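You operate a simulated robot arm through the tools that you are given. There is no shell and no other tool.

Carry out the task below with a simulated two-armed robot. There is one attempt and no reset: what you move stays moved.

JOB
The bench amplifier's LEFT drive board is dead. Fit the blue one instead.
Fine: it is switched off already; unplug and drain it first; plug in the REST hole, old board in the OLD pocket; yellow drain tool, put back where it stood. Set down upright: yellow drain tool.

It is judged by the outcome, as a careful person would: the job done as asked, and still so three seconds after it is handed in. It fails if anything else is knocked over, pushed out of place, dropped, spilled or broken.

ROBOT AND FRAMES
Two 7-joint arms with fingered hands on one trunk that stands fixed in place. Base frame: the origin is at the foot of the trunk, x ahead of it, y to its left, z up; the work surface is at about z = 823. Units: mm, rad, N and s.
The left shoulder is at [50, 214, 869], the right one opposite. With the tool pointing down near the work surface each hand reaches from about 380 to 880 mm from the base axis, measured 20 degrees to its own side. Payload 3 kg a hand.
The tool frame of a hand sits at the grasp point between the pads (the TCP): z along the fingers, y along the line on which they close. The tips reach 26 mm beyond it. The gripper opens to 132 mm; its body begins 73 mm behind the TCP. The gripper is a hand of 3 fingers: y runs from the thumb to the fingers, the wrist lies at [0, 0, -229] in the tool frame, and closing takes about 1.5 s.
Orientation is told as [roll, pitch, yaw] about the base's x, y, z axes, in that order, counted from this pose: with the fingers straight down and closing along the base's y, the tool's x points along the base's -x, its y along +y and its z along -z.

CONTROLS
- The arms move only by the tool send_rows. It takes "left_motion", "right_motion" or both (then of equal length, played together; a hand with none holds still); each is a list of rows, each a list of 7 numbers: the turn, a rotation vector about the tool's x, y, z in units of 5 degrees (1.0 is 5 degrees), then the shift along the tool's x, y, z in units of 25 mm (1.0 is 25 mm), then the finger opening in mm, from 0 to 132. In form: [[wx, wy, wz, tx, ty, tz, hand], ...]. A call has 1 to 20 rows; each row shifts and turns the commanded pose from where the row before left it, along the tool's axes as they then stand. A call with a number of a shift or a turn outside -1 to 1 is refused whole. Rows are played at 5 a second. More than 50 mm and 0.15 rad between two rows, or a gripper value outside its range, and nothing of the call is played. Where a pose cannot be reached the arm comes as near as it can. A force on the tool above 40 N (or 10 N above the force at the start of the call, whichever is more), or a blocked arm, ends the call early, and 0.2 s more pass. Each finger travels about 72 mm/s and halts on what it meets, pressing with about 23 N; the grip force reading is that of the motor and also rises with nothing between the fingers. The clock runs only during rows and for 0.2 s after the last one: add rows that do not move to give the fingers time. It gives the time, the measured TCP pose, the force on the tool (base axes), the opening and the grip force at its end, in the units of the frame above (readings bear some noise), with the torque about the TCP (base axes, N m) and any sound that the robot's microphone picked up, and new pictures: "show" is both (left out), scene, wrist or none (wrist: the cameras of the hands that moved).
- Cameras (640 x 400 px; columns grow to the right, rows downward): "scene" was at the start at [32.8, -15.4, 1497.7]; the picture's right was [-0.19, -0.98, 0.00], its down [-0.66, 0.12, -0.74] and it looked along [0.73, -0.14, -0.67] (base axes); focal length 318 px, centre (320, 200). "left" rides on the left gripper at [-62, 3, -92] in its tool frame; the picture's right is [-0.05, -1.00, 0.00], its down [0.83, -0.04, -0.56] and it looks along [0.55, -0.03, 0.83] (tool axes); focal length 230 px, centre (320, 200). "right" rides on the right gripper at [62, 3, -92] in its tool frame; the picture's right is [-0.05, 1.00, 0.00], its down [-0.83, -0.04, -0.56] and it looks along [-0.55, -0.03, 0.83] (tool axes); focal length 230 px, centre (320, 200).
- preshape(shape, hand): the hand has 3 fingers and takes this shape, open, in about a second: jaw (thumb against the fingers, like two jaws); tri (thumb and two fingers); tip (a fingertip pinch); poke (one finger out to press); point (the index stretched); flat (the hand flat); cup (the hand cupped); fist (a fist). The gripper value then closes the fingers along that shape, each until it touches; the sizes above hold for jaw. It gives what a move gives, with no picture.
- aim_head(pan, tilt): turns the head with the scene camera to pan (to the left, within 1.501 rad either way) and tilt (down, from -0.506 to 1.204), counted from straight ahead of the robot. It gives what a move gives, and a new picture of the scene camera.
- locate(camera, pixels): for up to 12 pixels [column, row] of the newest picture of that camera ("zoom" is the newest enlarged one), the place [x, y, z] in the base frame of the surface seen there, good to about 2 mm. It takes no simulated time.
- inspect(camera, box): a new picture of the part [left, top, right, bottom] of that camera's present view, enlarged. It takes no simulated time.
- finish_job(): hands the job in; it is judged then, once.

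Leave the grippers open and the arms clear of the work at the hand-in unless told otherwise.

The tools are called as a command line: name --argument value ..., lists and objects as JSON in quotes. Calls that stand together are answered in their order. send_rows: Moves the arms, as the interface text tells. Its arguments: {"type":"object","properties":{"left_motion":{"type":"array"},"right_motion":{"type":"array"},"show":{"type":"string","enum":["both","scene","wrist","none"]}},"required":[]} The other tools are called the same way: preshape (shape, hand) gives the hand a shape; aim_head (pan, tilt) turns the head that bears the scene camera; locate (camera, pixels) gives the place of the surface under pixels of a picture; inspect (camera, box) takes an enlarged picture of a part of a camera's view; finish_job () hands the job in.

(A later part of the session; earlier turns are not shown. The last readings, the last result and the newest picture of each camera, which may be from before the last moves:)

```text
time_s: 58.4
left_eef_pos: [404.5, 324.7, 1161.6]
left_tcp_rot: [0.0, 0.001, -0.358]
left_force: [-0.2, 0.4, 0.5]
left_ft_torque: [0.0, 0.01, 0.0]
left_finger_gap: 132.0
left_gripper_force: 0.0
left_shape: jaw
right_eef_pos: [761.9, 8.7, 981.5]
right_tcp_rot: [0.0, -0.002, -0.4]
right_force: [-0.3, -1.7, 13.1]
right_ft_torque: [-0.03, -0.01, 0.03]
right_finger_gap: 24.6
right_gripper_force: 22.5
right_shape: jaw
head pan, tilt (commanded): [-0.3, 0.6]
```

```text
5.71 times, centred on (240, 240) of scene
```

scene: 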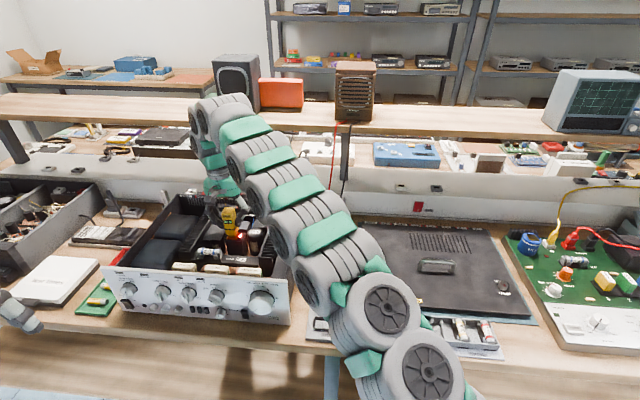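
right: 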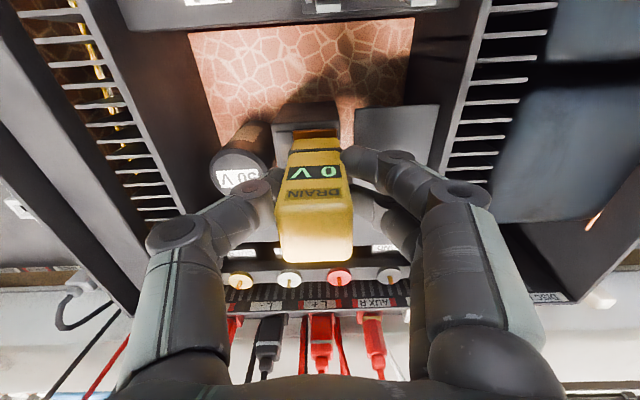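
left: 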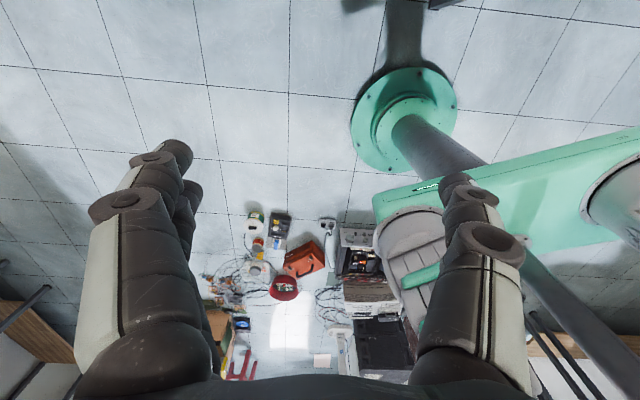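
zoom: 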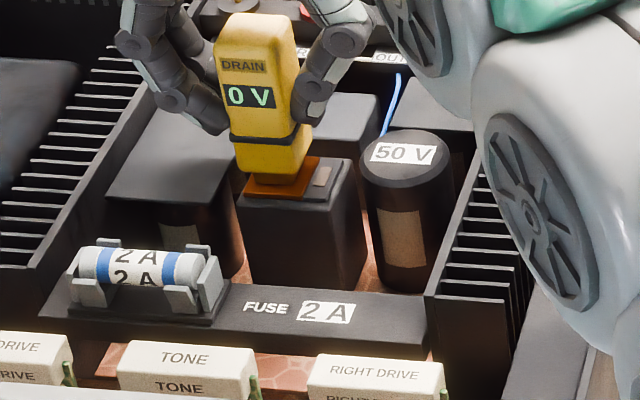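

Display "0 V" and the lamp is off: drained. Lifting off and carrying the tool back along the same path.

send_rows --right_motion '[[0, 0, 0, 0, 0, -0.92, 18], [0, 0, 0, 0.8, 0, -0.31, 18], [0, 0, 0, 0.8, 0, -0.31, 18], [0, 0, 0, 0.8, 0, -0.31, 18], [0, 0, 0, 0.8, 0, -0.31, 18], [0, 0, 0, 0.8, 0, -0.31, 18], [0, 0, 0, 0.112, -0.968, 0, 18], [0, 0, 0, 0.112, -0.968, 0, 18], [0, 0, 0, 0.112, -0.968, 0, 18], [0, 0, 0, 0.112, -0.968, 0, 18], [0, 0, 0, 0.112, -0.968, 0, 18], [0, 0, 0, 0.112, -0.968, 0, 18], [0, 0, 0, 0.112, -0.968, 0, 18], [0, 0, 0, 0.112, -0.968, 0, 18], [0, 0, 0, 0.112, -0.968, 0, 18], [0, 0, 0, 0.112, -0.968, 0, 18], [0, 0, 0, 0.112, -0.968, 0, 18], [0, 0, 0, 0.112, -0.968, 0, 18], [0, 0, 0, 0.112, -0.968, 0, 18], [0, 0, 0, 0, 0, 0, 18]]' --show "scene"

send_rows --right_motion '[[0, 0, 0, 0.13467, -0.96011, 0, 18], [0, 0, 0, 0.13467, -0.96011, 0, 18], [0, 0, 0, 0.13467, -0.96011, 0, 18], [0, 0, 0, 0.13467, -0.96011, 0, 18], [0, 0, 0, 0.13467, -0.96011, 0, 18], [0, 0, 0, 0.13467, -0.96011, 0, 18], [0, 0, 0, 0.13467, -0.96011, 0, 18], [0, 0, 0, 0.13467, -0.96011, 0, 18], [0, 0, 0, 0.13467, -0.96011, 0, 18], [0, 0, 0, 0.13467, -0.96011, 0, 18], [0, 0, 0, 0.13467, -0.96011, 0, 18], [0, 0, 0, 0.13467, -0.96011, 0, 18], [0, 0, 0, 0.13467, -0.96011, 0, 18], [0, 0, 0, 0.13467, -0.96011, 0, 18], [0, 0, 0, 0.13467, -0.96011, 0, 18], [0, 0, 0, 0.13467, -0.96011, 0, 18], [0, 0, 0, 0.13467, -0.96011, 0, 18], [0, 0, 0, 0.13467, -0.96011, 0, 18], [0, 0, 0, 0, 0, 0, 18]]'

```text
time_s: 62.6
left_eef_pos: [406.2, 326.2, 1160.9]
left_tcp_rot: [0.0, 0.0, -0.36]
left_force: [-0.1, 0.9, 0.8]
left_ft_torque: [0.0, 0.03, -0.04]
left_finger_gap: 131.7
left_gripper_force: 0.1
left_shape: jaw
right_eef_pos: [513.9, -226.2, 1043.4]
right_tcp_rot: [-0.003, -0.002, -0.402]
right_force: [-0.2, -0.6, -1.9]
right_ft_torque: [0.01, 0.0, 0.02]
right_finger_gap: 24.4
right_gripper_force: 23.3
right_shape: jaw
head pan, tilt (commanded): [-0.3, 0.6]
```

scene: 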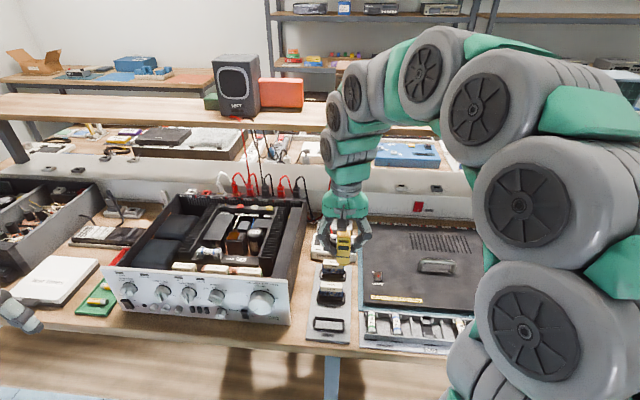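

```text
time_s: 66.6
left_eef_pos: [404.7, 326.2, 1161.5]
left_tcp_rot: [0.0, 0.0, -0.359]
left_force: [0.5, -0.6, 1.0]
left_ft_torque: [-0.02, 0.03, 0.0]
left_finger_gap: 131.8
left_gripper_force: 0.2
left_shape: jaw
right_eef_pos: [287.5, -600.6, 1043.9]
right_tcp_rot: [-0.002, -0.004, -0.402]
right_force: [0.5, -0.1, -2.2]
right_ft_torque: [0.01, 0.03, 0.01]
right_finger_gap: 24.6
right_gripper_force: 22.5
right_shape: jaw
head pan, tilt (commanded): [-0.3, 0.6]
```

scene: 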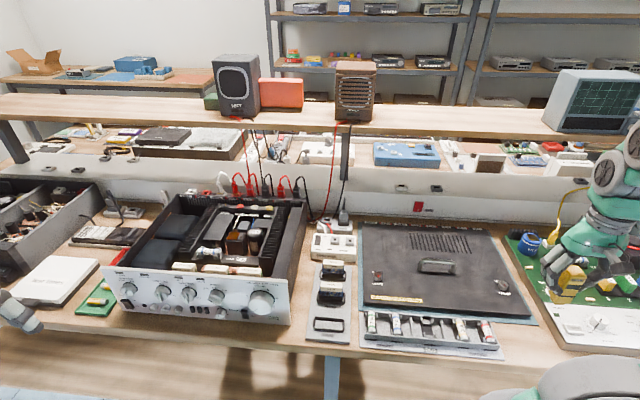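
right: 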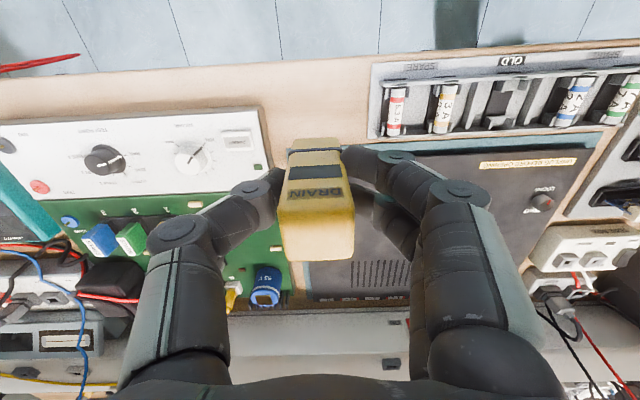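

Above the original spot; tool unchanged in the grip. Descending 150 of 160 mm.

send_rows --right_motion '[[0, 0, 0, 0, 0, 1, 18], [0, 0, 0, 0, 0, 1, 18], [0, 0, 0, 0, 0, 1, 18], [0, 0, 0, 0, 0, 1, 18], [0, 0, 0, 0, 0, 1, 18], [0, 0, 0, 0, 0, 0.7, 18], [0, 0, 0, 0, 0, 0.3, 18], [0, 0, 0, 0, 0, 0, 18]]'

inspect --camera "right" --box '[200, 60, 440, 240]'

inspect --camera "scene" --box '[490, 270, 600, 370]'

```text
time_s: 68.4
left_eef_pos: [404.4, 324.7, 1160.4]
left_tcp_rot: [-0.002, 0.001, -0.361]
left_force: [0.0, 0.5, 0.5]
left_ft_torque: [0.02, 0.02, 0.02]
left_finger_gap: 131.9
left_gripper_force: 0.0
left_shape: jaw
right_eef_pos: [289.5, -600.9, 892.9]
right_tcp_rot: [-0.002, -0.002, -0.401]
right_force: [-0.3, -0.4, -1.4]
right_ft_torque: [0.06, 0.01, 0.01]
right_finger_gap: 24.5
right_gripper_force: 22.6
right_shape: jaw
head pan, tilt (commanded): [-0.3, 0.6]
```

scene: 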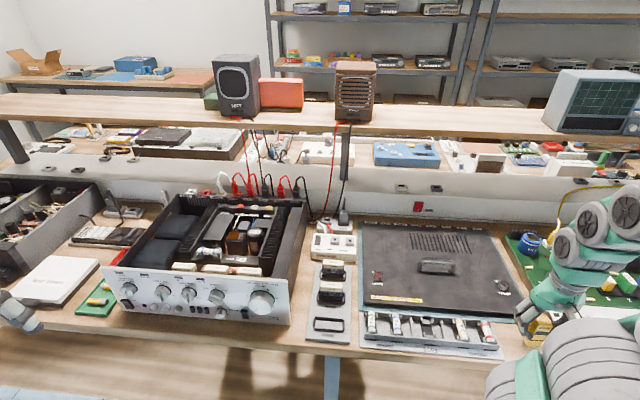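
right: 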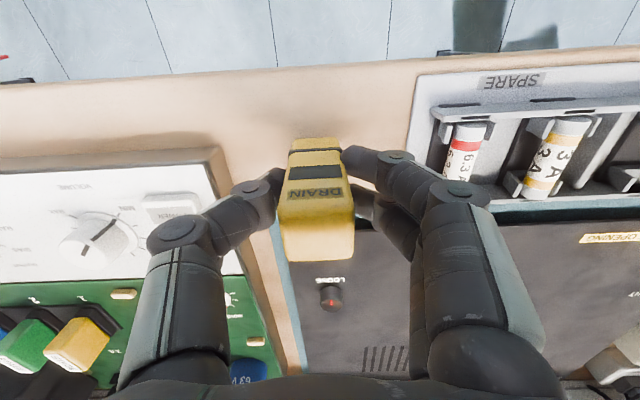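

```text
2.22 times, centred on (320, 150) of right
```

zoom: 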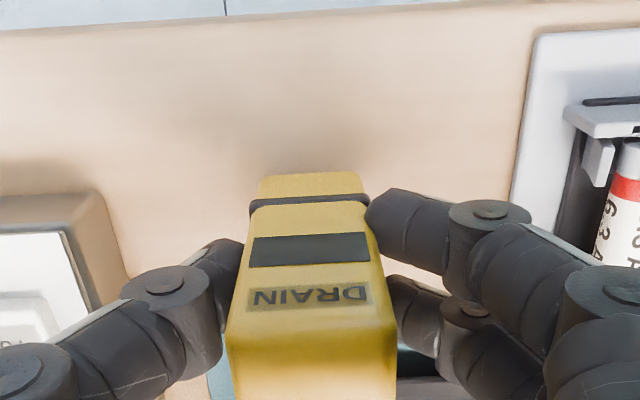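

```text
4.00 times, centred on (545, 320) of scene
```

zoom: 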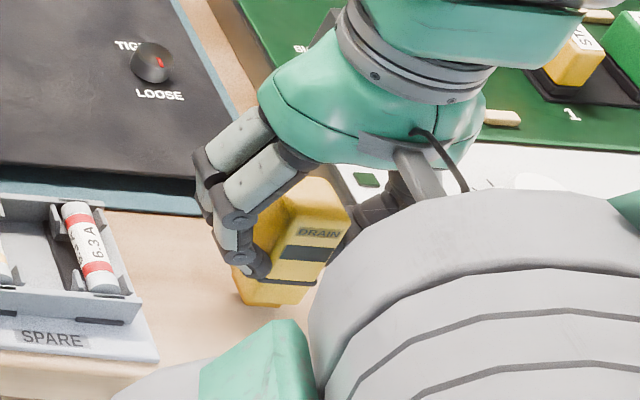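

Ten mm above. Lowering 9 mm slowly to feel the bench.

send_rows --right_motion '[[0, 0, 0, 0, 0, 0.16, 18], [0, 0, 0, 0, 0, 0.12, 18], [0, 0, 0, 0, 0, 0.08, 18], [0, 0, 0, 0, 0, 0, 18]]' --show "none"

```text
time_s: 69.4
left_eef_pos: [404.2, 324.9, 1158.9]
left_tcp_rot: [-0.001, 0.0, -0.361]
left_force: [0.2, 0.7, -0.4]
left_ft_torque: [0.0, -0.04, 0.02]
left_finger_gap: 132.1
left_gripper_force: 0.0
left_shape: jaw
right_eef_pos: [288.9, -601.2, 883.3]
right_tcp_rot: [0.001, -0.001, -0.404]
right_force: [-1.0, 0.3, -2.1]
right_ft_torque: [0.02, -0.01, 0.01]
right_finger_gap: 24.1
right_gripper_force: 22.8
right_shape: jaw
head pan, tilt (commanded): [-0.3, 0.6]
```

No contact yet. Lowering 1.5 mm more.

send_rows --right_motion '[[0, 0, 0, 0, 0, 0.04, 18], [0, 0, 0, 0, 0, 0.02, 18], [0, 0, 0, 0, 0, 0, 18]]' --show "none"

```text
time_s: 70.2
left_eef_pos: [404.8, 325.4, 1160.4]
left_tcp_rot: [-0.001, -0.001, -0.359]
left_force: [-0.4, -0.1, -1.0]
left_ft_torque: [0.03, -0.02, 0.02]
left_finger_gap: 131.8
left_gripper_force: 0.0
left_shape: jaw
right_eef_pos: [289.2, -600.9, 883.2]
right_tcp_rot: [-0.001, -0.002, -0.402]
right_force: [0.1, -0.3, 3.6]
right_ft_torque: [0.05, -0.02, -0.03]
right_finger_gap: 24.5
right_gripper_force: 23.0
right_shape: jaw
head pan, tilt (commanded): [-0.3, 0.6]
```

The foot touches the bench (force +3.6 N). Releasing gently.

send_rows --right_motion '[[0, 0, 0, 0, 0, 0, 28], [0, 0, 0, 0, 0, 0, 34], [0, 0, 0, 0, 0, 0, 44], [0, 0, 0, 0, 0, 0, 56], [0, 0, 0, 0, 0, 0, 70], [0, 0, 0, 0, 0, 0, 70]]'

inspect --camera "right" --box '[200, 60, 440, 240]'

```text
time_s: 71.6
left_eef_pos: [404.7, 325.7, 1161.5]
left_tcp_rot: [0.0, -0.002, -0.359]
left_force: [1.4, 0.7, 0.3]
left_ft_torque: [0.01, 0.02, 0.0]
left_finger_gap: 131.7
left_gripper_force: 0.0
left_shape: jaw
right_eef_pos: [288.5, -601.2, 882.1]
right_tcp_rot: [-0.001, -0.002, -0.401]
right_force: [0.4, 0.2, -0.2]
right_ft_torque: [0.01, -0.02, 0.01]
right_finger_gap: 69.4
right_gripper_force: 0.2
right_shape: jaw
head pan, tilt (commanded): [-0.3, 0.6]
```

scene: 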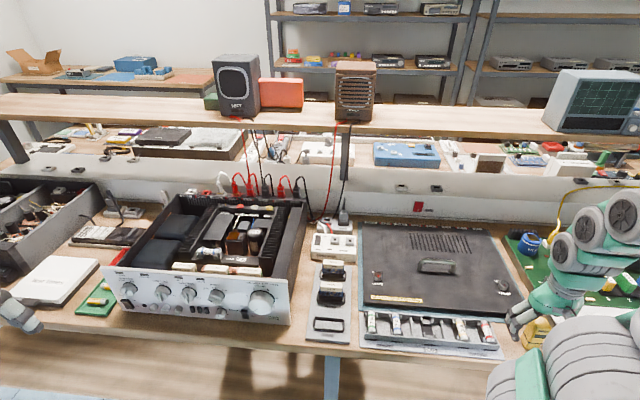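
right: 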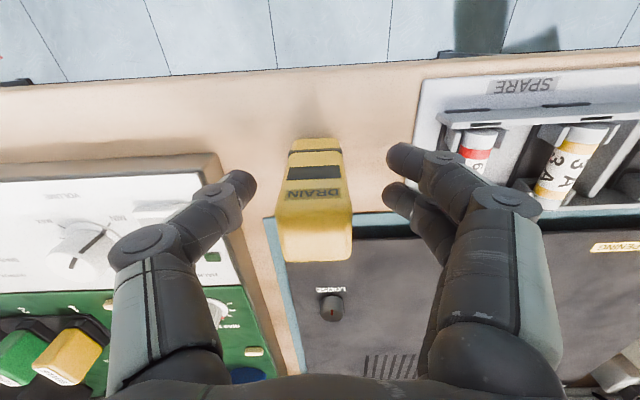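

```text
2.22 times, centred on (320, 150) of right
```

zoom: 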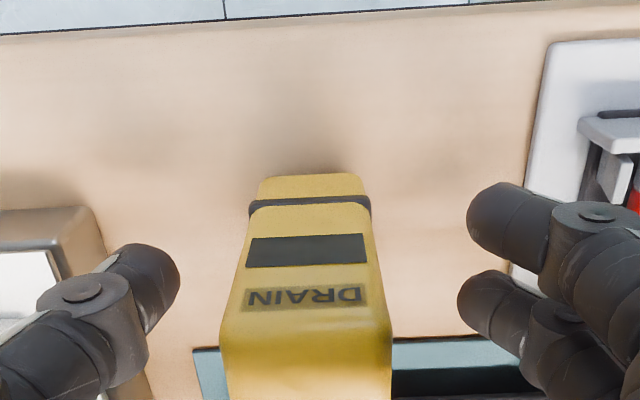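

Tool stands. Raising the hand straight up 125 mm.

send_rows --right_motion '[[0, 0, 0, 0, 0, -0.8, 70], [0, 0, 0, 0, 0, -1, 70], [0, 0, 0, 0, 0, -1, 70], [0, 0, 0, 0, 0, -1, 70], [0, 0, 0, 0, 0, -1, 80], [0, 0, 0, 0, 0, -1, 100], [0, 0, 0, 0, 0, -1, 100], [0, 0, 0, 0, 0, 0, 100]]'

inspect --camera "scene" --box '[505, 305, 565, 360]'

locate --camera "zoom" --pixels '[[304, 90], [390, 94], [428, 160], [340, 168], [365, 128]]'

```text
time_s: 73.4
left_eef_pos: [404.0, 324.8, 1161.2]
left_tcp_rot: [0.0, 0.0, -0.359]
left_force: [0.7, -0.6, 0.2]
left_ft_torque: [0.01, -0.01, -0.01]
left_finger_gap: 131.9
left_gripper_force: 0.1
left_shape: jaw
right_eef_pos: [289.4, -601.5, 1052.0]
right_tcp_rot: [-0.001, -0.003, -0.401]
right_force: [0.5, 0.4, 1.0]
right_ft_torque: [-0.01, 0.01, -0.01]
right_finger_gap: 99.8
right_gripper_force: 0.1
right_shape: jaw
head pan, tilt (commanded): [-0.3, 0.6]
```

scene: 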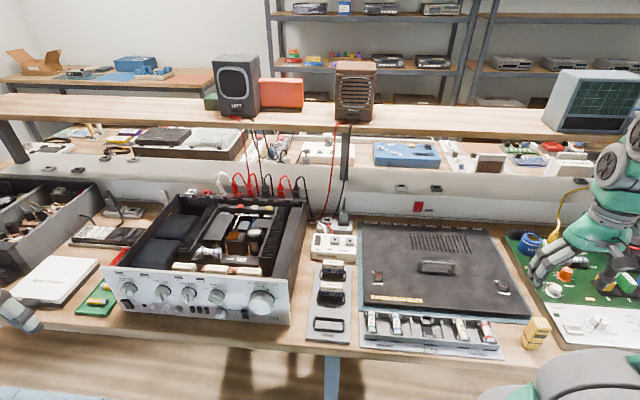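
right: 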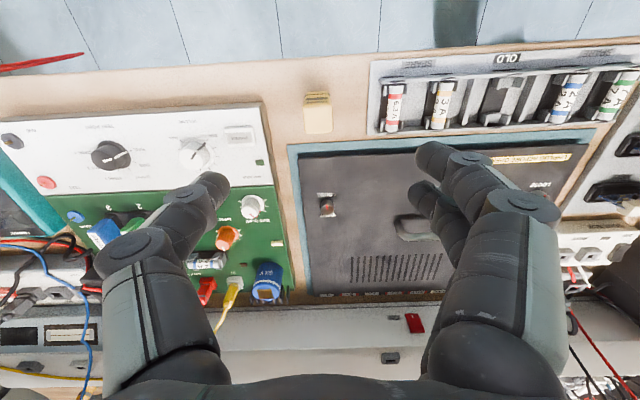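

```text
7.27 times, centred on (535, 332) of scene
```

zoom: 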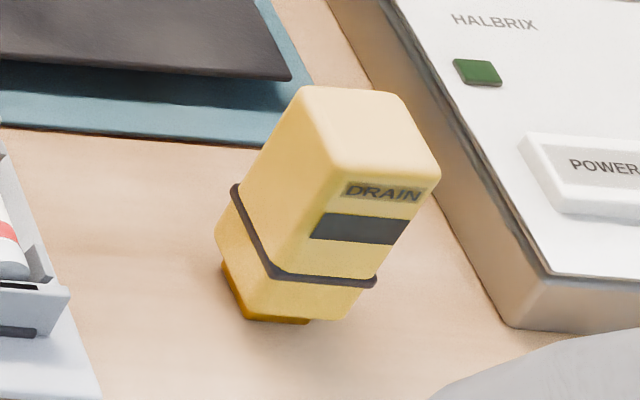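

```text
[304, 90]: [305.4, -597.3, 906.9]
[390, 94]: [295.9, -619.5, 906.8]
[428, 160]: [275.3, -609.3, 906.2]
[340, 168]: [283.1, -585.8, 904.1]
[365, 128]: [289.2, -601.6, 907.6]
```

Tool is back within ~1.5 mm and upright. Next, the boards: I move the right hand over the tray to look closely.

send_rows --right_motion '[[0, 0, 0, 0.0815, 0.95, 0, 100], [0, 0, 0, 0.0815, 0.95, 0, 100], [0, 0, 0, 0.0815, 0.95, 0, 100], [0, 0, 0, 0.0815, 0.95, 0, 100], [0, 0, 0, 0.0815, 0.95, 0, 100], [0, 0, 0, 0.0815, 0.95, 0, 100], [0, 0, 0, 0.0815, 0.95, 0, 100], [0, 0, 0, 0.0815, 0.95, 0, 100], [0, 0, 0, 0.0815, 0.95, 0, 100], [0, 0, 0, 0.0815, 0.95, 0, 100], [0, 0, 0, 0.0815, 0.95, 0, 100], [0, 0, 0, 0.0815, 0.95, 0, 100], [0, 0, 0, 0.0815, 0.95, 0, 100], [0, 0, 0, 0.0815, 0.95, 0, 100], [0, 0, 0, 0.0815, 0.95, 0, 100], [0, 0, 0, 0.0815, 0.95, 0, 100], [0, 0, 0, 0.0815, 0.95, 0, 100], [0, 0, 0, 0.0815, 0.95, 0, 100], [0, 0, 0, 0, 0, 0, 100]]'

inspect --camera "right" --box '[250, 60, 410, 240]'

inspect --camera "scene" --box '[300, 240, 370, 350]'

inspect --camera "scene" --box '[160, 235, 300, 305]'

```text
time_s: 77.4
left_eef_pos: [404.0, 325.3, 1160.3]
left_tcp_rot: [0.0, 0.0, -0.361]
left_force: [-0.8, 0.9, 0.8]
left_ft_torque: [0.01, 0.02, 0.01]
left_finger_gap: 131.8
left_gripper_force: 0.1
left_shape: jaw
right_eef_pos: [422.0, -192.0, 1051.8]
right_tcp_rot: [0.0, -0.002, -0.402]
right_force: [0.1, -0.3, 0.1]
right_ft_torque: [0.01, 0.01, 0.01]
right_finger_gap: 99.8
right_gripper_force: 0.0
right_shape: jaw
head pan, tilt (commanded): [-0.3, 0.6]
```

scene: 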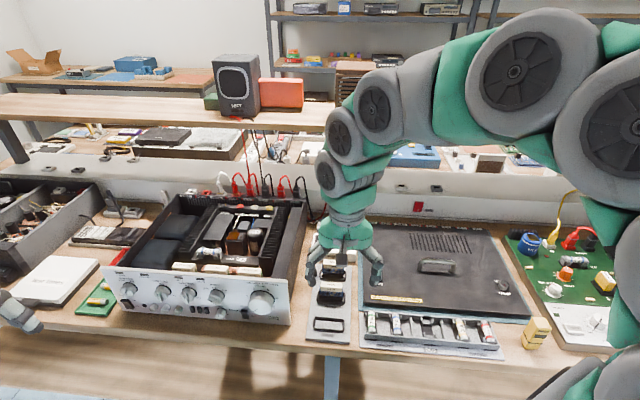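
right: 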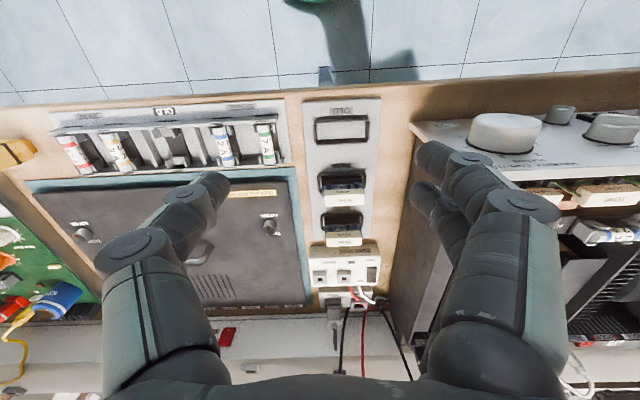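

```text
2.22 times, centred on (330, 150) of right
```

zoom: 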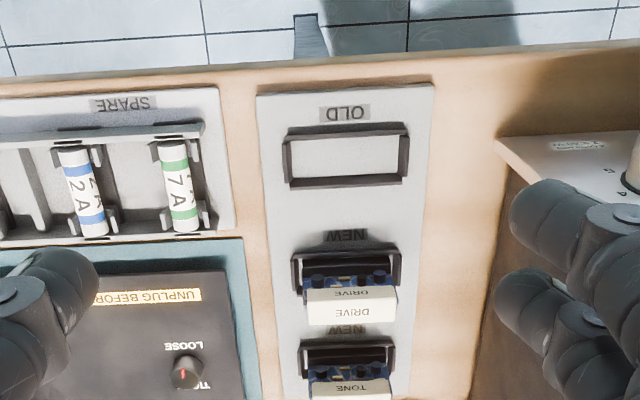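

```text
3.64 times, centred on (335, 295) of scene
```

zoom: 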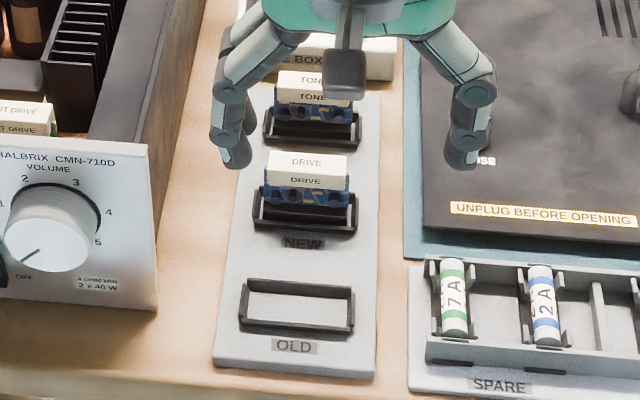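

```text
4.57 times, centred on (230, 270) of scene
```

zoom: 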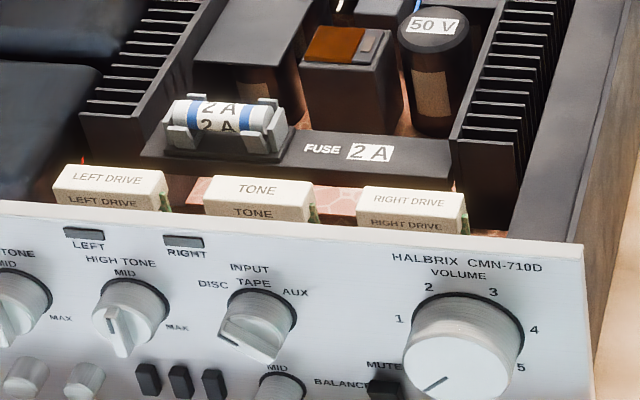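

Spare DRIVE and TONE cards are both blue; DRIVE is the one needed. I measure space around the LEFT DRIVE cap and cap sizes.

locate --camera "zoom" --pixels '[[58, 190], [160, 198], [80, 168], [165, 175], [110, 180], [58, 200], [110, 205], [100, 215], [110, 225], [170, 155], [185, 140], [240, 215]]'

locate --camera "zoom" --pixels '[[208, 200], [315, 210], [215, 178], [312, 188], [100, 120], [60, 80], [150, 100], [350, 165], [20, 210], [420, 238], [300, 228], [85, 160]]'

```text
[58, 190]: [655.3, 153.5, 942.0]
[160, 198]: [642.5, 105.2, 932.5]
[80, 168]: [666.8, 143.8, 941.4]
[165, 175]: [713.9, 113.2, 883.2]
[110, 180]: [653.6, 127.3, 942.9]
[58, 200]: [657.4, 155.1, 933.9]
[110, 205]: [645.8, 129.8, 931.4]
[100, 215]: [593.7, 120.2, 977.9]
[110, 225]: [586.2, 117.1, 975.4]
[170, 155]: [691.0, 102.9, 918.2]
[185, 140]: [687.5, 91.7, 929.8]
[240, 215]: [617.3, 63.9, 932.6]
```

```text
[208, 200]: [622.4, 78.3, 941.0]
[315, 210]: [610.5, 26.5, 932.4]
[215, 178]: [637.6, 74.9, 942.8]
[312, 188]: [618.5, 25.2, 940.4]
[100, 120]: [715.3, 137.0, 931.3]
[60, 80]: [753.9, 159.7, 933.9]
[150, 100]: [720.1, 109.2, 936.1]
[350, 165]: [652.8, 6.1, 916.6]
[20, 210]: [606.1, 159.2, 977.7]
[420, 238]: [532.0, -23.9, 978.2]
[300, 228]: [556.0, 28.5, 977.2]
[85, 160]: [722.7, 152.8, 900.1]
```

The front panel's top is z≈977 and stands 43 mm before the cap, so finger bulk matters. I close the right hand to 34 mm in free air and measure its finger outline from the scene camera.

send_rows --right_motion '[[0, 0, 0, 0, 0, 0, 70], [0, 0, 0, 0, 0, 0, 45], [0, 0, 0, 0, 0, 0, 34], [0, 0, 0, 0, 0, 0, 34], [0, 0, 0, 0, 0, 0, 34]]'

inspect --camera "scene" --box '[300, 200, 400, 300]'

```text
time_s: 78.6
left_eef_pos: [404.5, 324.5, 1161.1]
left_tcp_rot: [-0.001, 0.0, -0.36]
left_force: [0.5, 0.1, -0.4]
left_ft_torque: [-0.02, 0.01, 0.01]
left_finger_gap: 132.1
left_gripper_force: 0.0
left_shape: jaw
right_eef_pos: [422.6, -192.4, 1052.4]
right_tcp_rot: [-0.002, -0.001, -0.402]
right_force: [0.1, 0.1, -0.3]
right_ft_torque: [-0.03, -0.01, -0.04]
right_finger_gap: 34.5
right_gripper_force: 0.1
right_shape: jaw
head pan, tilt (commanded): [-0.3, 0.6]
```

scene: 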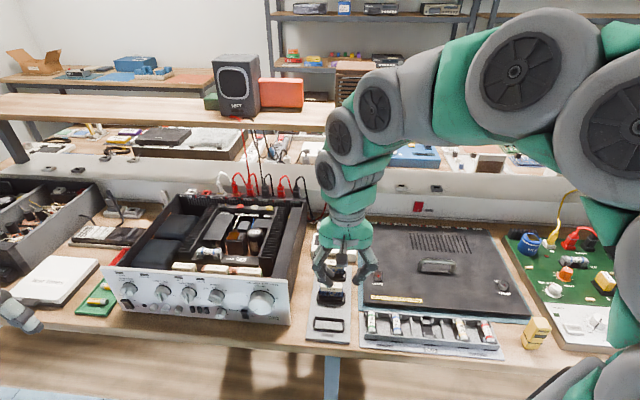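
right: 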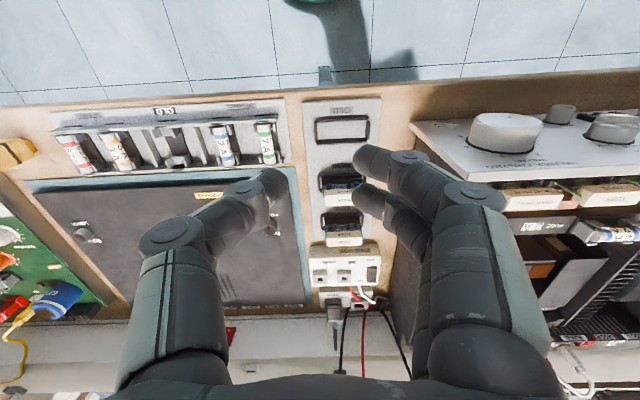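

```text
4.00 times, centred on (350, 250) of scene
```

zoom: 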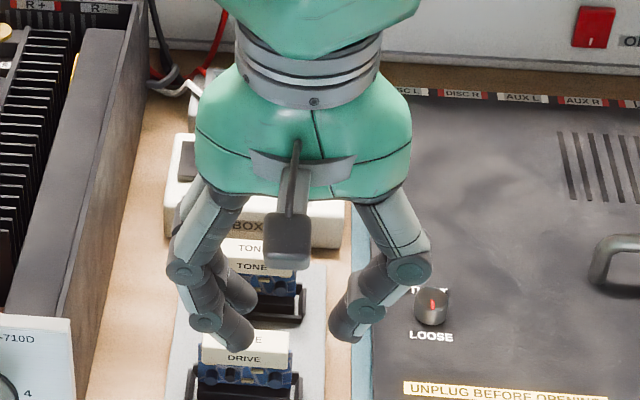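

I locate points on fingertips, knuckles and palm.

locate --camera "zoom" --pixels '[[238, 335], [345, 325], [205, 318], [372, 308], [184, 272], [410, 268], [172, 265], [425, 262], [205, 195], [395, 195], [230, 270], [340, 340]]'

```text
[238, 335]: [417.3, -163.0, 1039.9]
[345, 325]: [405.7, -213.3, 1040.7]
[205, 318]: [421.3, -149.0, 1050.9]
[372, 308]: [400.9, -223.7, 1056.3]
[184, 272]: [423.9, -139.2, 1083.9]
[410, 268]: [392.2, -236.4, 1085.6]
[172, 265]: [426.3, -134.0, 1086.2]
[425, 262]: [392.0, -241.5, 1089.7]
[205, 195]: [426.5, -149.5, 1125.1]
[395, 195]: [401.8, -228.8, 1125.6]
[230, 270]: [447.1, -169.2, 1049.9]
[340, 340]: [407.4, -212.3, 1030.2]
```

At 34 mm opening the knuckles reach ±57 mm at 35 mm above TCP, but only ±40 at TCP height, so a high tip grip front-to-back is feasible. I test the tip pinch shape for a slimmer outline first.

preshape --hand "right" --shape "tip"

send_rows --right_motion '[[0, 0, 0, 0, 0, 0, 40], [0, 0, 0, 0, 0, 0, 40], [0, 0, 0, 0, 0, 0, 40], [0, 0, 0, 0, 0, 0, 40]]'

inspect --camera "scene" --box '[300, 200, 400, 300]'

```text
time_s: 79.5
left_eef_pos: [404.2, 325.9, 1159.8]
left_tcp_rot: [0.0, 0.0, -0.357]
left_force: [-0.2, -0.9, 0.1]
left_ft_torque: [-0.03, 0.02, 0.05]
left_finger_gap: 131.6
left_gripper_force: 0.2
left_shape: jaw
right_eef_pos: [423.0, -193.3, 1051.9]
right_tcp_rot: [-0.002, -0.002, -0.4]
right_force: [-0.2, 0.4, 0.2]
right_ft_torque: [-0.02, 0.02, 0.0]
right_finger_gap: 132.0
right_gripper_force: 0.1
right_shape: tip
head pan, tilt (commanded): [-0.3, 0.6]
```

```text
time_s: 80.5
left_eef_pos: [404.7, 324.9, 1161.8]
left_tcp_rot: [0.0, -0.001, -0.358]
left_force: [0.7, -0.3, -0.1]
left_ft_torque: [-0.04, 0.02, 0.01]
left_finger_gap: 132.1
left_gripper_force: 0.1
left_shape: jaw
right_eef_pos: [422.1, -192.8, 1052.5]
right_tcp_rot: [-0.001, -0.001, -0.401]
right_force: [-0.1, -0.2, -0.6]
right_ft_torque: [0.01, 0.02, -0.03]
right_finger_gap: 40.4
right_gripper_force: 0.0
right_shape: tip
head pan, tilt (commanded): [-0.3, 0.6]
```

scene: 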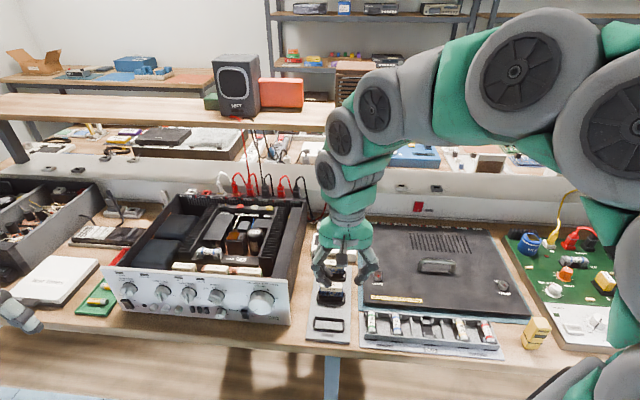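
right: 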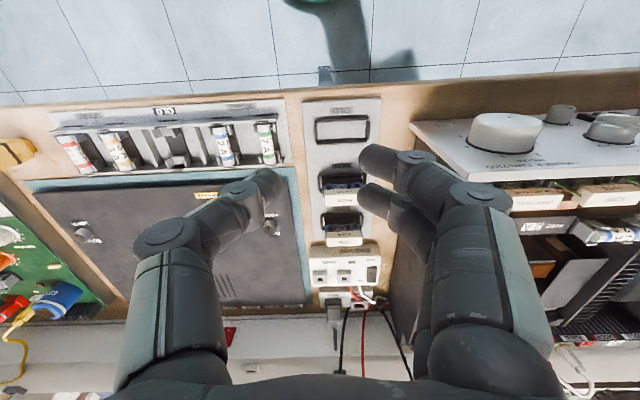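

```text
4.00 times, centred on (350, 250) of scene
```

zoom: 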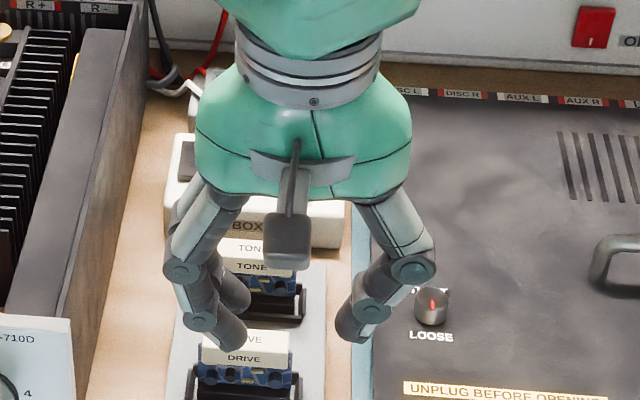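

The tip shape has the same bulk. Back to jaw; then I turn the right hand 90° (to yaw +1.17) in free air to grip caps front-to-back.

preshape --hand "right" --shape "jaw"

send_rows --right_motion '[[0, 0, -1, 0, 0, -0.2, 60], [0, 0, -1, 0, 0, -0.2, 50], [0, 0, -1, 0, 0, -0.2, 50], [0, 0, -1, 0, 0, -0.2, 50], [0, 0, -1, 0, 0, 0, 50], [0, 0, -1, 0, 0, 0, 50], [0, 0, -1, 0, 0, 0, 50], [0, 0, -1, 0, 0, 0, 50], [0, 0, -1, 0, 0, 0, 50], [0, 0, -1, 0, 0, 0, 50], [0, 0, -1, 0, 0, 0, 50], [0, 0, -1, 0, 0, 0, 50], [0, 0, -1, 0, 0, 0, 50], [0, 0, -1, 0, 0, 0, 50], [0, 0, -1, 0, 0, 0, 50], [0, 0, -1, 0, 0, 0, 50], [0, 0, -1, 0, 0, 0, 50], [0, 0, -1, 0, 0, 0, 50], [0, 0, 0, 0, 0, 0, 50]]'

```text
time_s: 81.4
left_eef_pos: [405.8, 324.4, 1161.6]
left_tcp_rot: [0.0, -0.001, -0.36]
left_force: [0.4, -0.3, 0.0]
left_ft_torque: [-0.01, -0.01, 0.01]
left_finger_gap: 131.8
left_gripper_force: 0.1
left_shape: jaw
right_eef_pos: [423.1, -192.5, 1051.8]
right_tcp_rot: [-0.002, 0.0, -0.4]
right_force: [0.4, -0.1, -0.2]
right_ft_torque: [-0.02, 0.0, 0.0]
right_finger_gap: 132.1
right_gripper_force: 0.0
right_shape: jaw
head pan, tilt (commanded): [-0.3, 0.6]
```

```text
time_s: 85.4
left_eef_pos: [404.8, 325.6, 1161.7]
left_tcp_rot: [-0.001, 0.001, -0.359]
left_force: [-0.6, 1.3, -0.6]
left_ft_torque: [0.02, -0.01, 0.02]
left_finger_gap: 132.1
left_gripper_force: 0.1
left_shape: jaw
right_eef_pos: [422.0, -193.2, 1072.2]
right_tcp_rot: [-0.003, 0.002, 1.171]
right_force: [0.5, 0.0, -0.7]
right_ft_torque: [-0.07, -0.04, 0.01]
right_finger_gap: 50.3
right_gripper_force: 0.0
right_shape: jaw
head pan, tilt (commanded): [-0.3, 0.6]
```

scene: 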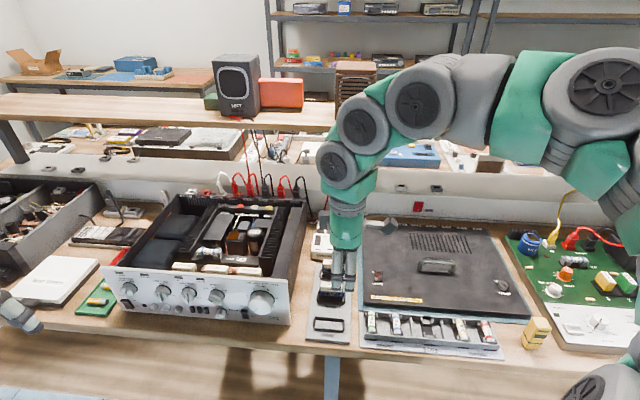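
right: 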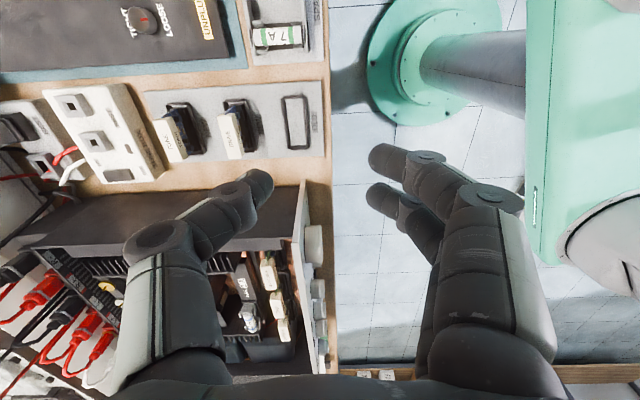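

Yaw +1.17 works. Now I move the right hand above the LEFT DRIVE cap (left hand a bit further out of the way).

send_rows --left_motion '[[0, 0, 0, 0.77, 0.35, 0, 132], [0, 0, 0, 0.77, 0.35, 0, 132], [0, 0, 0, 0.77, 0.35, 0, 132], [0, 0, 0, 0.77, 0.35, 0, 132], [0, 0, 0, 0, 0, 0, 132], [0, 0, 0, 0, 0, 0, 132], [0, 0, 0, 0, 0, 0, 132], [0, 0, 0, 0, 0, 0, 132], [0, 0, 0, 0, 0, 0, 132], [0, 0, 0, 0, 0, 0, 132], [0, 0, 0, 0, 0, 0, 132], [0, 0, 0, 0, 0, 0, 132], [0, 0, 0, 0, 0, 0, 132], [0, 0, 0, 0, 0, 0, 132], [0, 0, 0, 0, 0, 0, 132], [0, 0, 0, 0, 0, 0, 132], [0, 0, 0, 0, 0, 0, 132]]' --right_motion '[[0, 0, 0, -0.9625, -0.2225, 0, 50], [0, 0, 0, -0.9625, -0.2225, 0, 50], [0, 0, 0, -0.9625, -0.2225, 0, 50], [0, 0, 0, -0.9625, -0.2225, 0, 50], [0, 0, 0, -0.9625, -0.2225, 0, 50], [0, 0, 0, -0.9625, -0.2225, 0, 50], [0, 0, 0, -0.9625, -0.2225, 0, 50], [0, 0, 0, -0.9625, -0.2225, 0, 50], [0, 0, 0, -0.9625, -0.2225, 0, 50], [0, 0, 0, -0.9625, -0.2225, 0, 50], [0, 0, 0, -0.9625, -0.2225, 0, 50], [0, 0, 0, -0.9625, -0.2225, 0, 50], [0, 0, 0, -0.9625, -0.2225, 0, 50], [0, 0, 0, -0.9625, -0.2225, 0, 50], [0, 0, 0, -0.9625, -0.2225, 0, 50], [0, 0, 0, -0.9625, -0.2225, 0, 50], [0, 0, 0, 0, 0, 0, 50]]'

inspect --camera "right" --box '[210, 60, 430, 200]'

inspect --camera "scene" --box '[140, 190, 280, 300]'

```text
time_s: 89.0
left_eef_pos: [344.6, 384.9, 1160.4]
left_tcp_rot: [-0.001, 0.0, -0.359]
left_force: [0.2, 0.2, 0.7]
left_ft_torque: [-0.02, 0.02, -0.01]
left_finger_gap: 131.8
left_gripper_force: 0.0
left_shape: jaw
right_eef_pos: [654.7, 127.3, 1072.0]
right_tcp_rot: [-0.002, 0.002, 1.168]
right_force: [0.1, -0.4, 0.4]
right_ft_torque: [0.0, 0.01, 0.01]
right_finger_gap: 50.4
right_gripper_force: 0.1
right_shape: jaw
head pan, tilt (commanded): [-0.3, 0.6]
```

scene: 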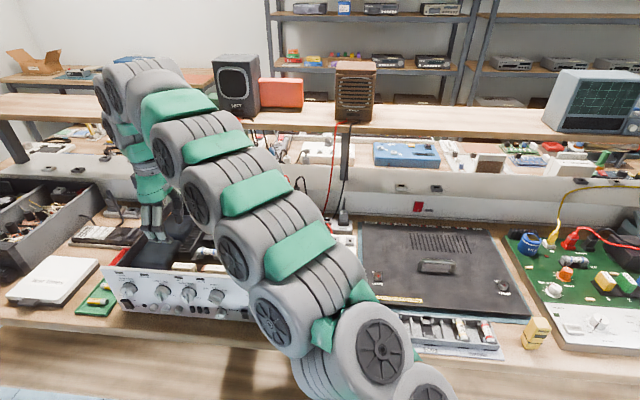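
right: 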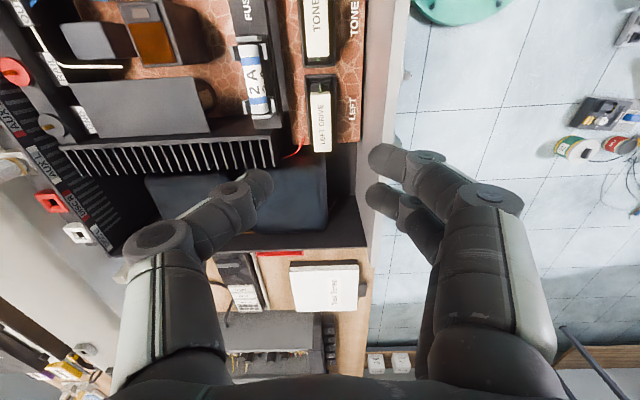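
left: 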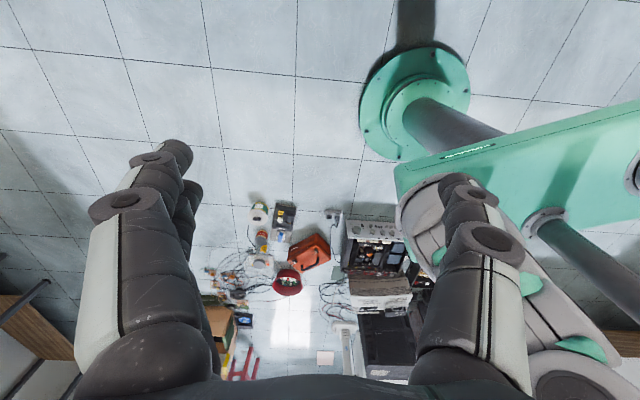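

```text
2.86 times, centred on (320, 130) of right
```

zoom: 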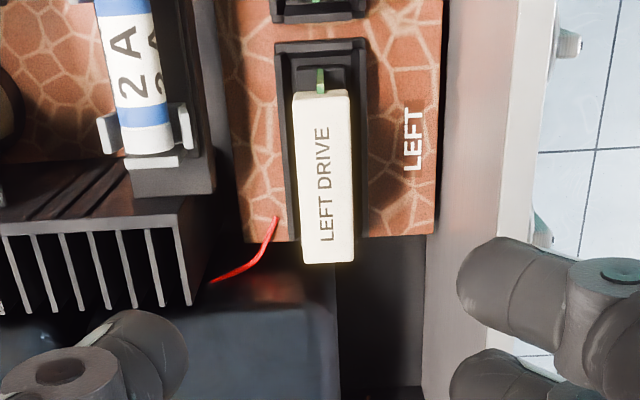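

```text
3.64 times, centred on (210, 245) of scene
```

zoom: 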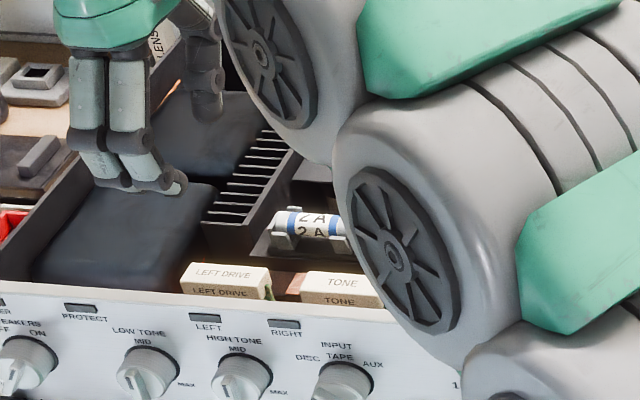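

A good top view. I locate the cap edges, panel's rear edge, fuse bracket and heat-sink.

locate --camera "zoom" --pixels '[[298, 100], [346, 98], [305, 255], [348, 255], [322, 180], [320, 80], [440, 150], [455, 180], [480, 150], [515, 150], [525, 100], [430, 330]]'

locate --camera "zoom" --pixels '[[190, 130], [205, 180], [183, 240], [195, 295], [235, 200], [280, 60], [362, 60], [290, 50], [435, 380], [500, 380], [465, 60], [320, 260]]'

```text
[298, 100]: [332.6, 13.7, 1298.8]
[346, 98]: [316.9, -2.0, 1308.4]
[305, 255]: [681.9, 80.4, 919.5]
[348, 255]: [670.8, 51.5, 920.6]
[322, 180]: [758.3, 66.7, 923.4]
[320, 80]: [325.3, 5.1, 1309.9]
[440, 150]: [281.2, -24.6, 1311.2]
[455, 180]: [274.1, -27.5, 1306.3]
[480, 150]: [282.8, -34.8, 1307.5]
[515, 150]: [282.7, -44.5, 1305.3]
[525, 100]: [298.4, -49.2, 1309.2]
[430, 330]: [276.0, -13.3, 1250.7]
```

```text
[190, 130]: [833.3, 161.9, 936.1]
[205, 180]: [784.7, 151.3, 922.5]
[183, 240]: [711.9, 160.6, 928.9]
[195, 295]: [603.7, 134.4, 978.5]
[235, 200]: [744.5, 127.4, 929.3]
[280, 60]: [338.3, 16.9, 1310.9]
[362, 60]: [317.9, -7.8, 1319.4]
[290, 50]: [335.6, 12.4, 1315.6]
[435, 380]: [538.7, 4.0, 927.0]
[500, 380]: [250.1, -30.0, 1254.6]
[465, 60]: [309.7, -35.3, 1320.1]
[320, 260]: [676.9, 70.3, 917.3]
```

That zoom was the scene one; I retake the right-hand zoom and locate there.

inspect --camera "right" --box '[210, 60, 430, 200]'

locate --camera "zoom" --pixels '[[298, 100], [346, 98], [307, 255], [348, 255], [322, 180], [320, 80], [440, 150], [455, 180], [480, 150], [515, 150], [525, 100], [430, 330]]'

locate --camera "zoom" --pixels '[[190, 130], [205, 180], [183, 240], [195, 295], [235, 200], [282, 60], [362, 60], [290, 150], [435, 380], [515, 220], [465, 60], [272, 20]]'

```text
2.86 times, centred on (320, 130) of right
```

zoom: 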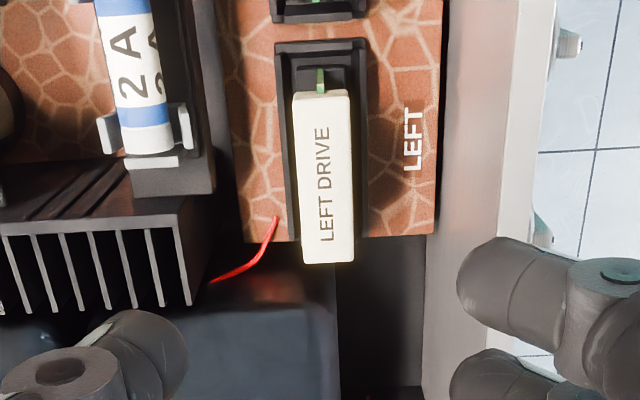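

```text
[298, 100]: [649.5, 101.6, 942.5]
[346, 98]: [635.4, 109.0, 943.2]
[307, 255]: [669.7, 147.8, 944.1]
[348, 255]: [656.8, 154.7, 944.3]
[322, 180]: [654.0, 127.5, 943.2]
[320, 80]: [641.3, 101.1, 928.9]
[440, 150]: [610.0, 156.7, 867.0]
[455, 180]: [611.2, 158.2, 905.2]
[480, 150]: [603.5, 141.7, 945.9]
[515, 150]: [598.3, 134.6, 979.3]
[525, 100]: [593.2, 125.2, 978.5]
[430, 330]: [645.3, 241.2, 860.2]
```

```text
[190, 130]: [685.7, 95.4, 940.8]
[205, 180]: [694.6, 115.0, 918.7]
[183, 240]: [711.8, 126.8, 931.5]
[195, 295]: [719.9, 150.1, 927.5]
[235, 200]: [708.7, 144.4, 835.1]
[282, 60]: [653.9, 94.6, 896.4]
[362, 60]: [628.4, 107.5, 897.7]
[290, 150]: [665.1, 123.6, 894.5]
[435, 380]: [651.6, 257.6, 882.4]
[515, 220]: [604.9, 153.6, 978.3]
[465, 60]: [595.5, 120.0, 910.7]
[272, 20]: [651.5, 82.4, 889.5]
```

Cap: u 542–560, v 345–400, top z 944; panel rear face at u≈500, clip behind at u≈594. I go to u≈551.5, fingers 28 mm, and lower to z≈990 for a check.

send_rows --right_motion '[[0, 0, 0, 0, 0.08, 0, 40], [0, 0, 0, 0, 0, 0.8, 28], [0, 0, 0, 0, 0, 0.8, 28], [0, 0, 0, 0, 0, 0.8, 28], [0, 0, 0, 0, 0, 0.88, 28], [0, 0, 0, 0, 0, 0, 28], [0, 0, 0, 0, 0, 0, 28]]'

inspect --camera "right" --box '[210, 80, 430, 220]'

locate --camera "zoom" --pixels '[[290, 180], [345, 180], [320, 150], [520, 150], [250, 215], [375, 200], [395, 240], [430, 250], [180, 250]]'

```text
time_s: 90.6
left_eef_pos: [344.9, 384.6, 1160.3]
left_tcp_rot: [0.001, 0.0, -0.361]
left_force: [-0.3, -0.1, 0.0]
left_ft_torque: [-0.05, -0.01, 0.0]
left_finger_gap: 132.1
left_gripper_force: 0.1
left_shape: jaw
right_eef_pos: [654.1, 128.7, 990.2]
right_tcp_rot: [-0.003, -0.001, 1.169]
right_force: [0.4, -0.3, 0.2]
right_ft_torque: [0.05, -0.02, 0.01]
right_finger_gap: 28.4
right_gripper_force: 0.0
right_shape: jaw
head pan, tilt (commanded): [-0.3, 0.6]
```

scene: 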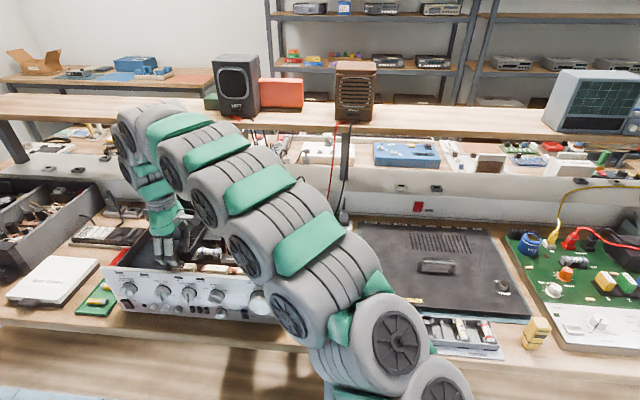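
right: 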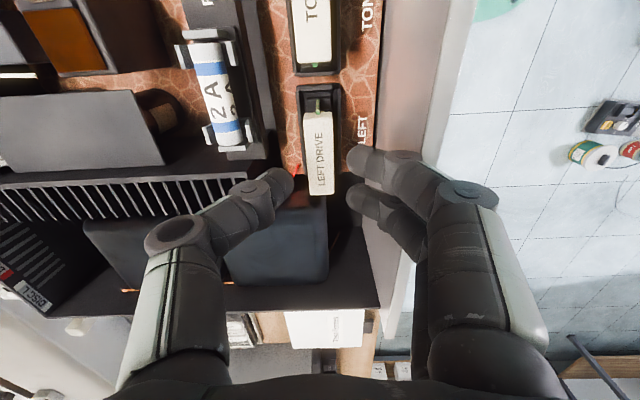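

```text
2.86 times, centred on (320, 150) of right
```

zoom: 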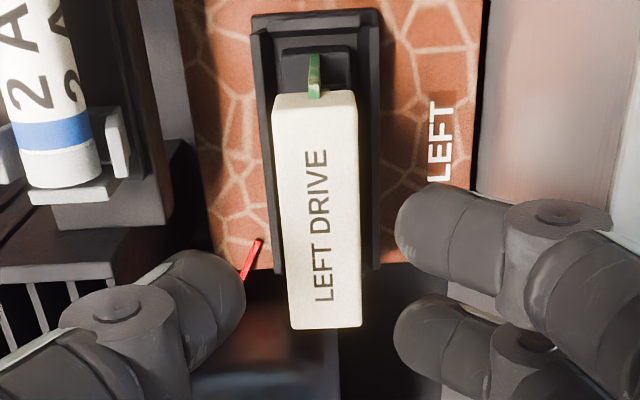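

```text
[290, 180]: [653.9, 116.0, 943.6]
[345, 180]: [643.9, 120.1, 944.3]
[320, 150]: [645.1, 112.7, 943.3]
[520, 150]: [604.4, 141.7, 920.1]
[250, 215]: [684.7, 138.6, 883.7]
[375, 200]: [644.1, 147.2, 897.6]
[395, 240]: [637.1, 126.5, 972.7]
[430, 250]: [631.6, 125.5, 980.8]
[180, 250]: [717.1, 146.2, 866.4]
```

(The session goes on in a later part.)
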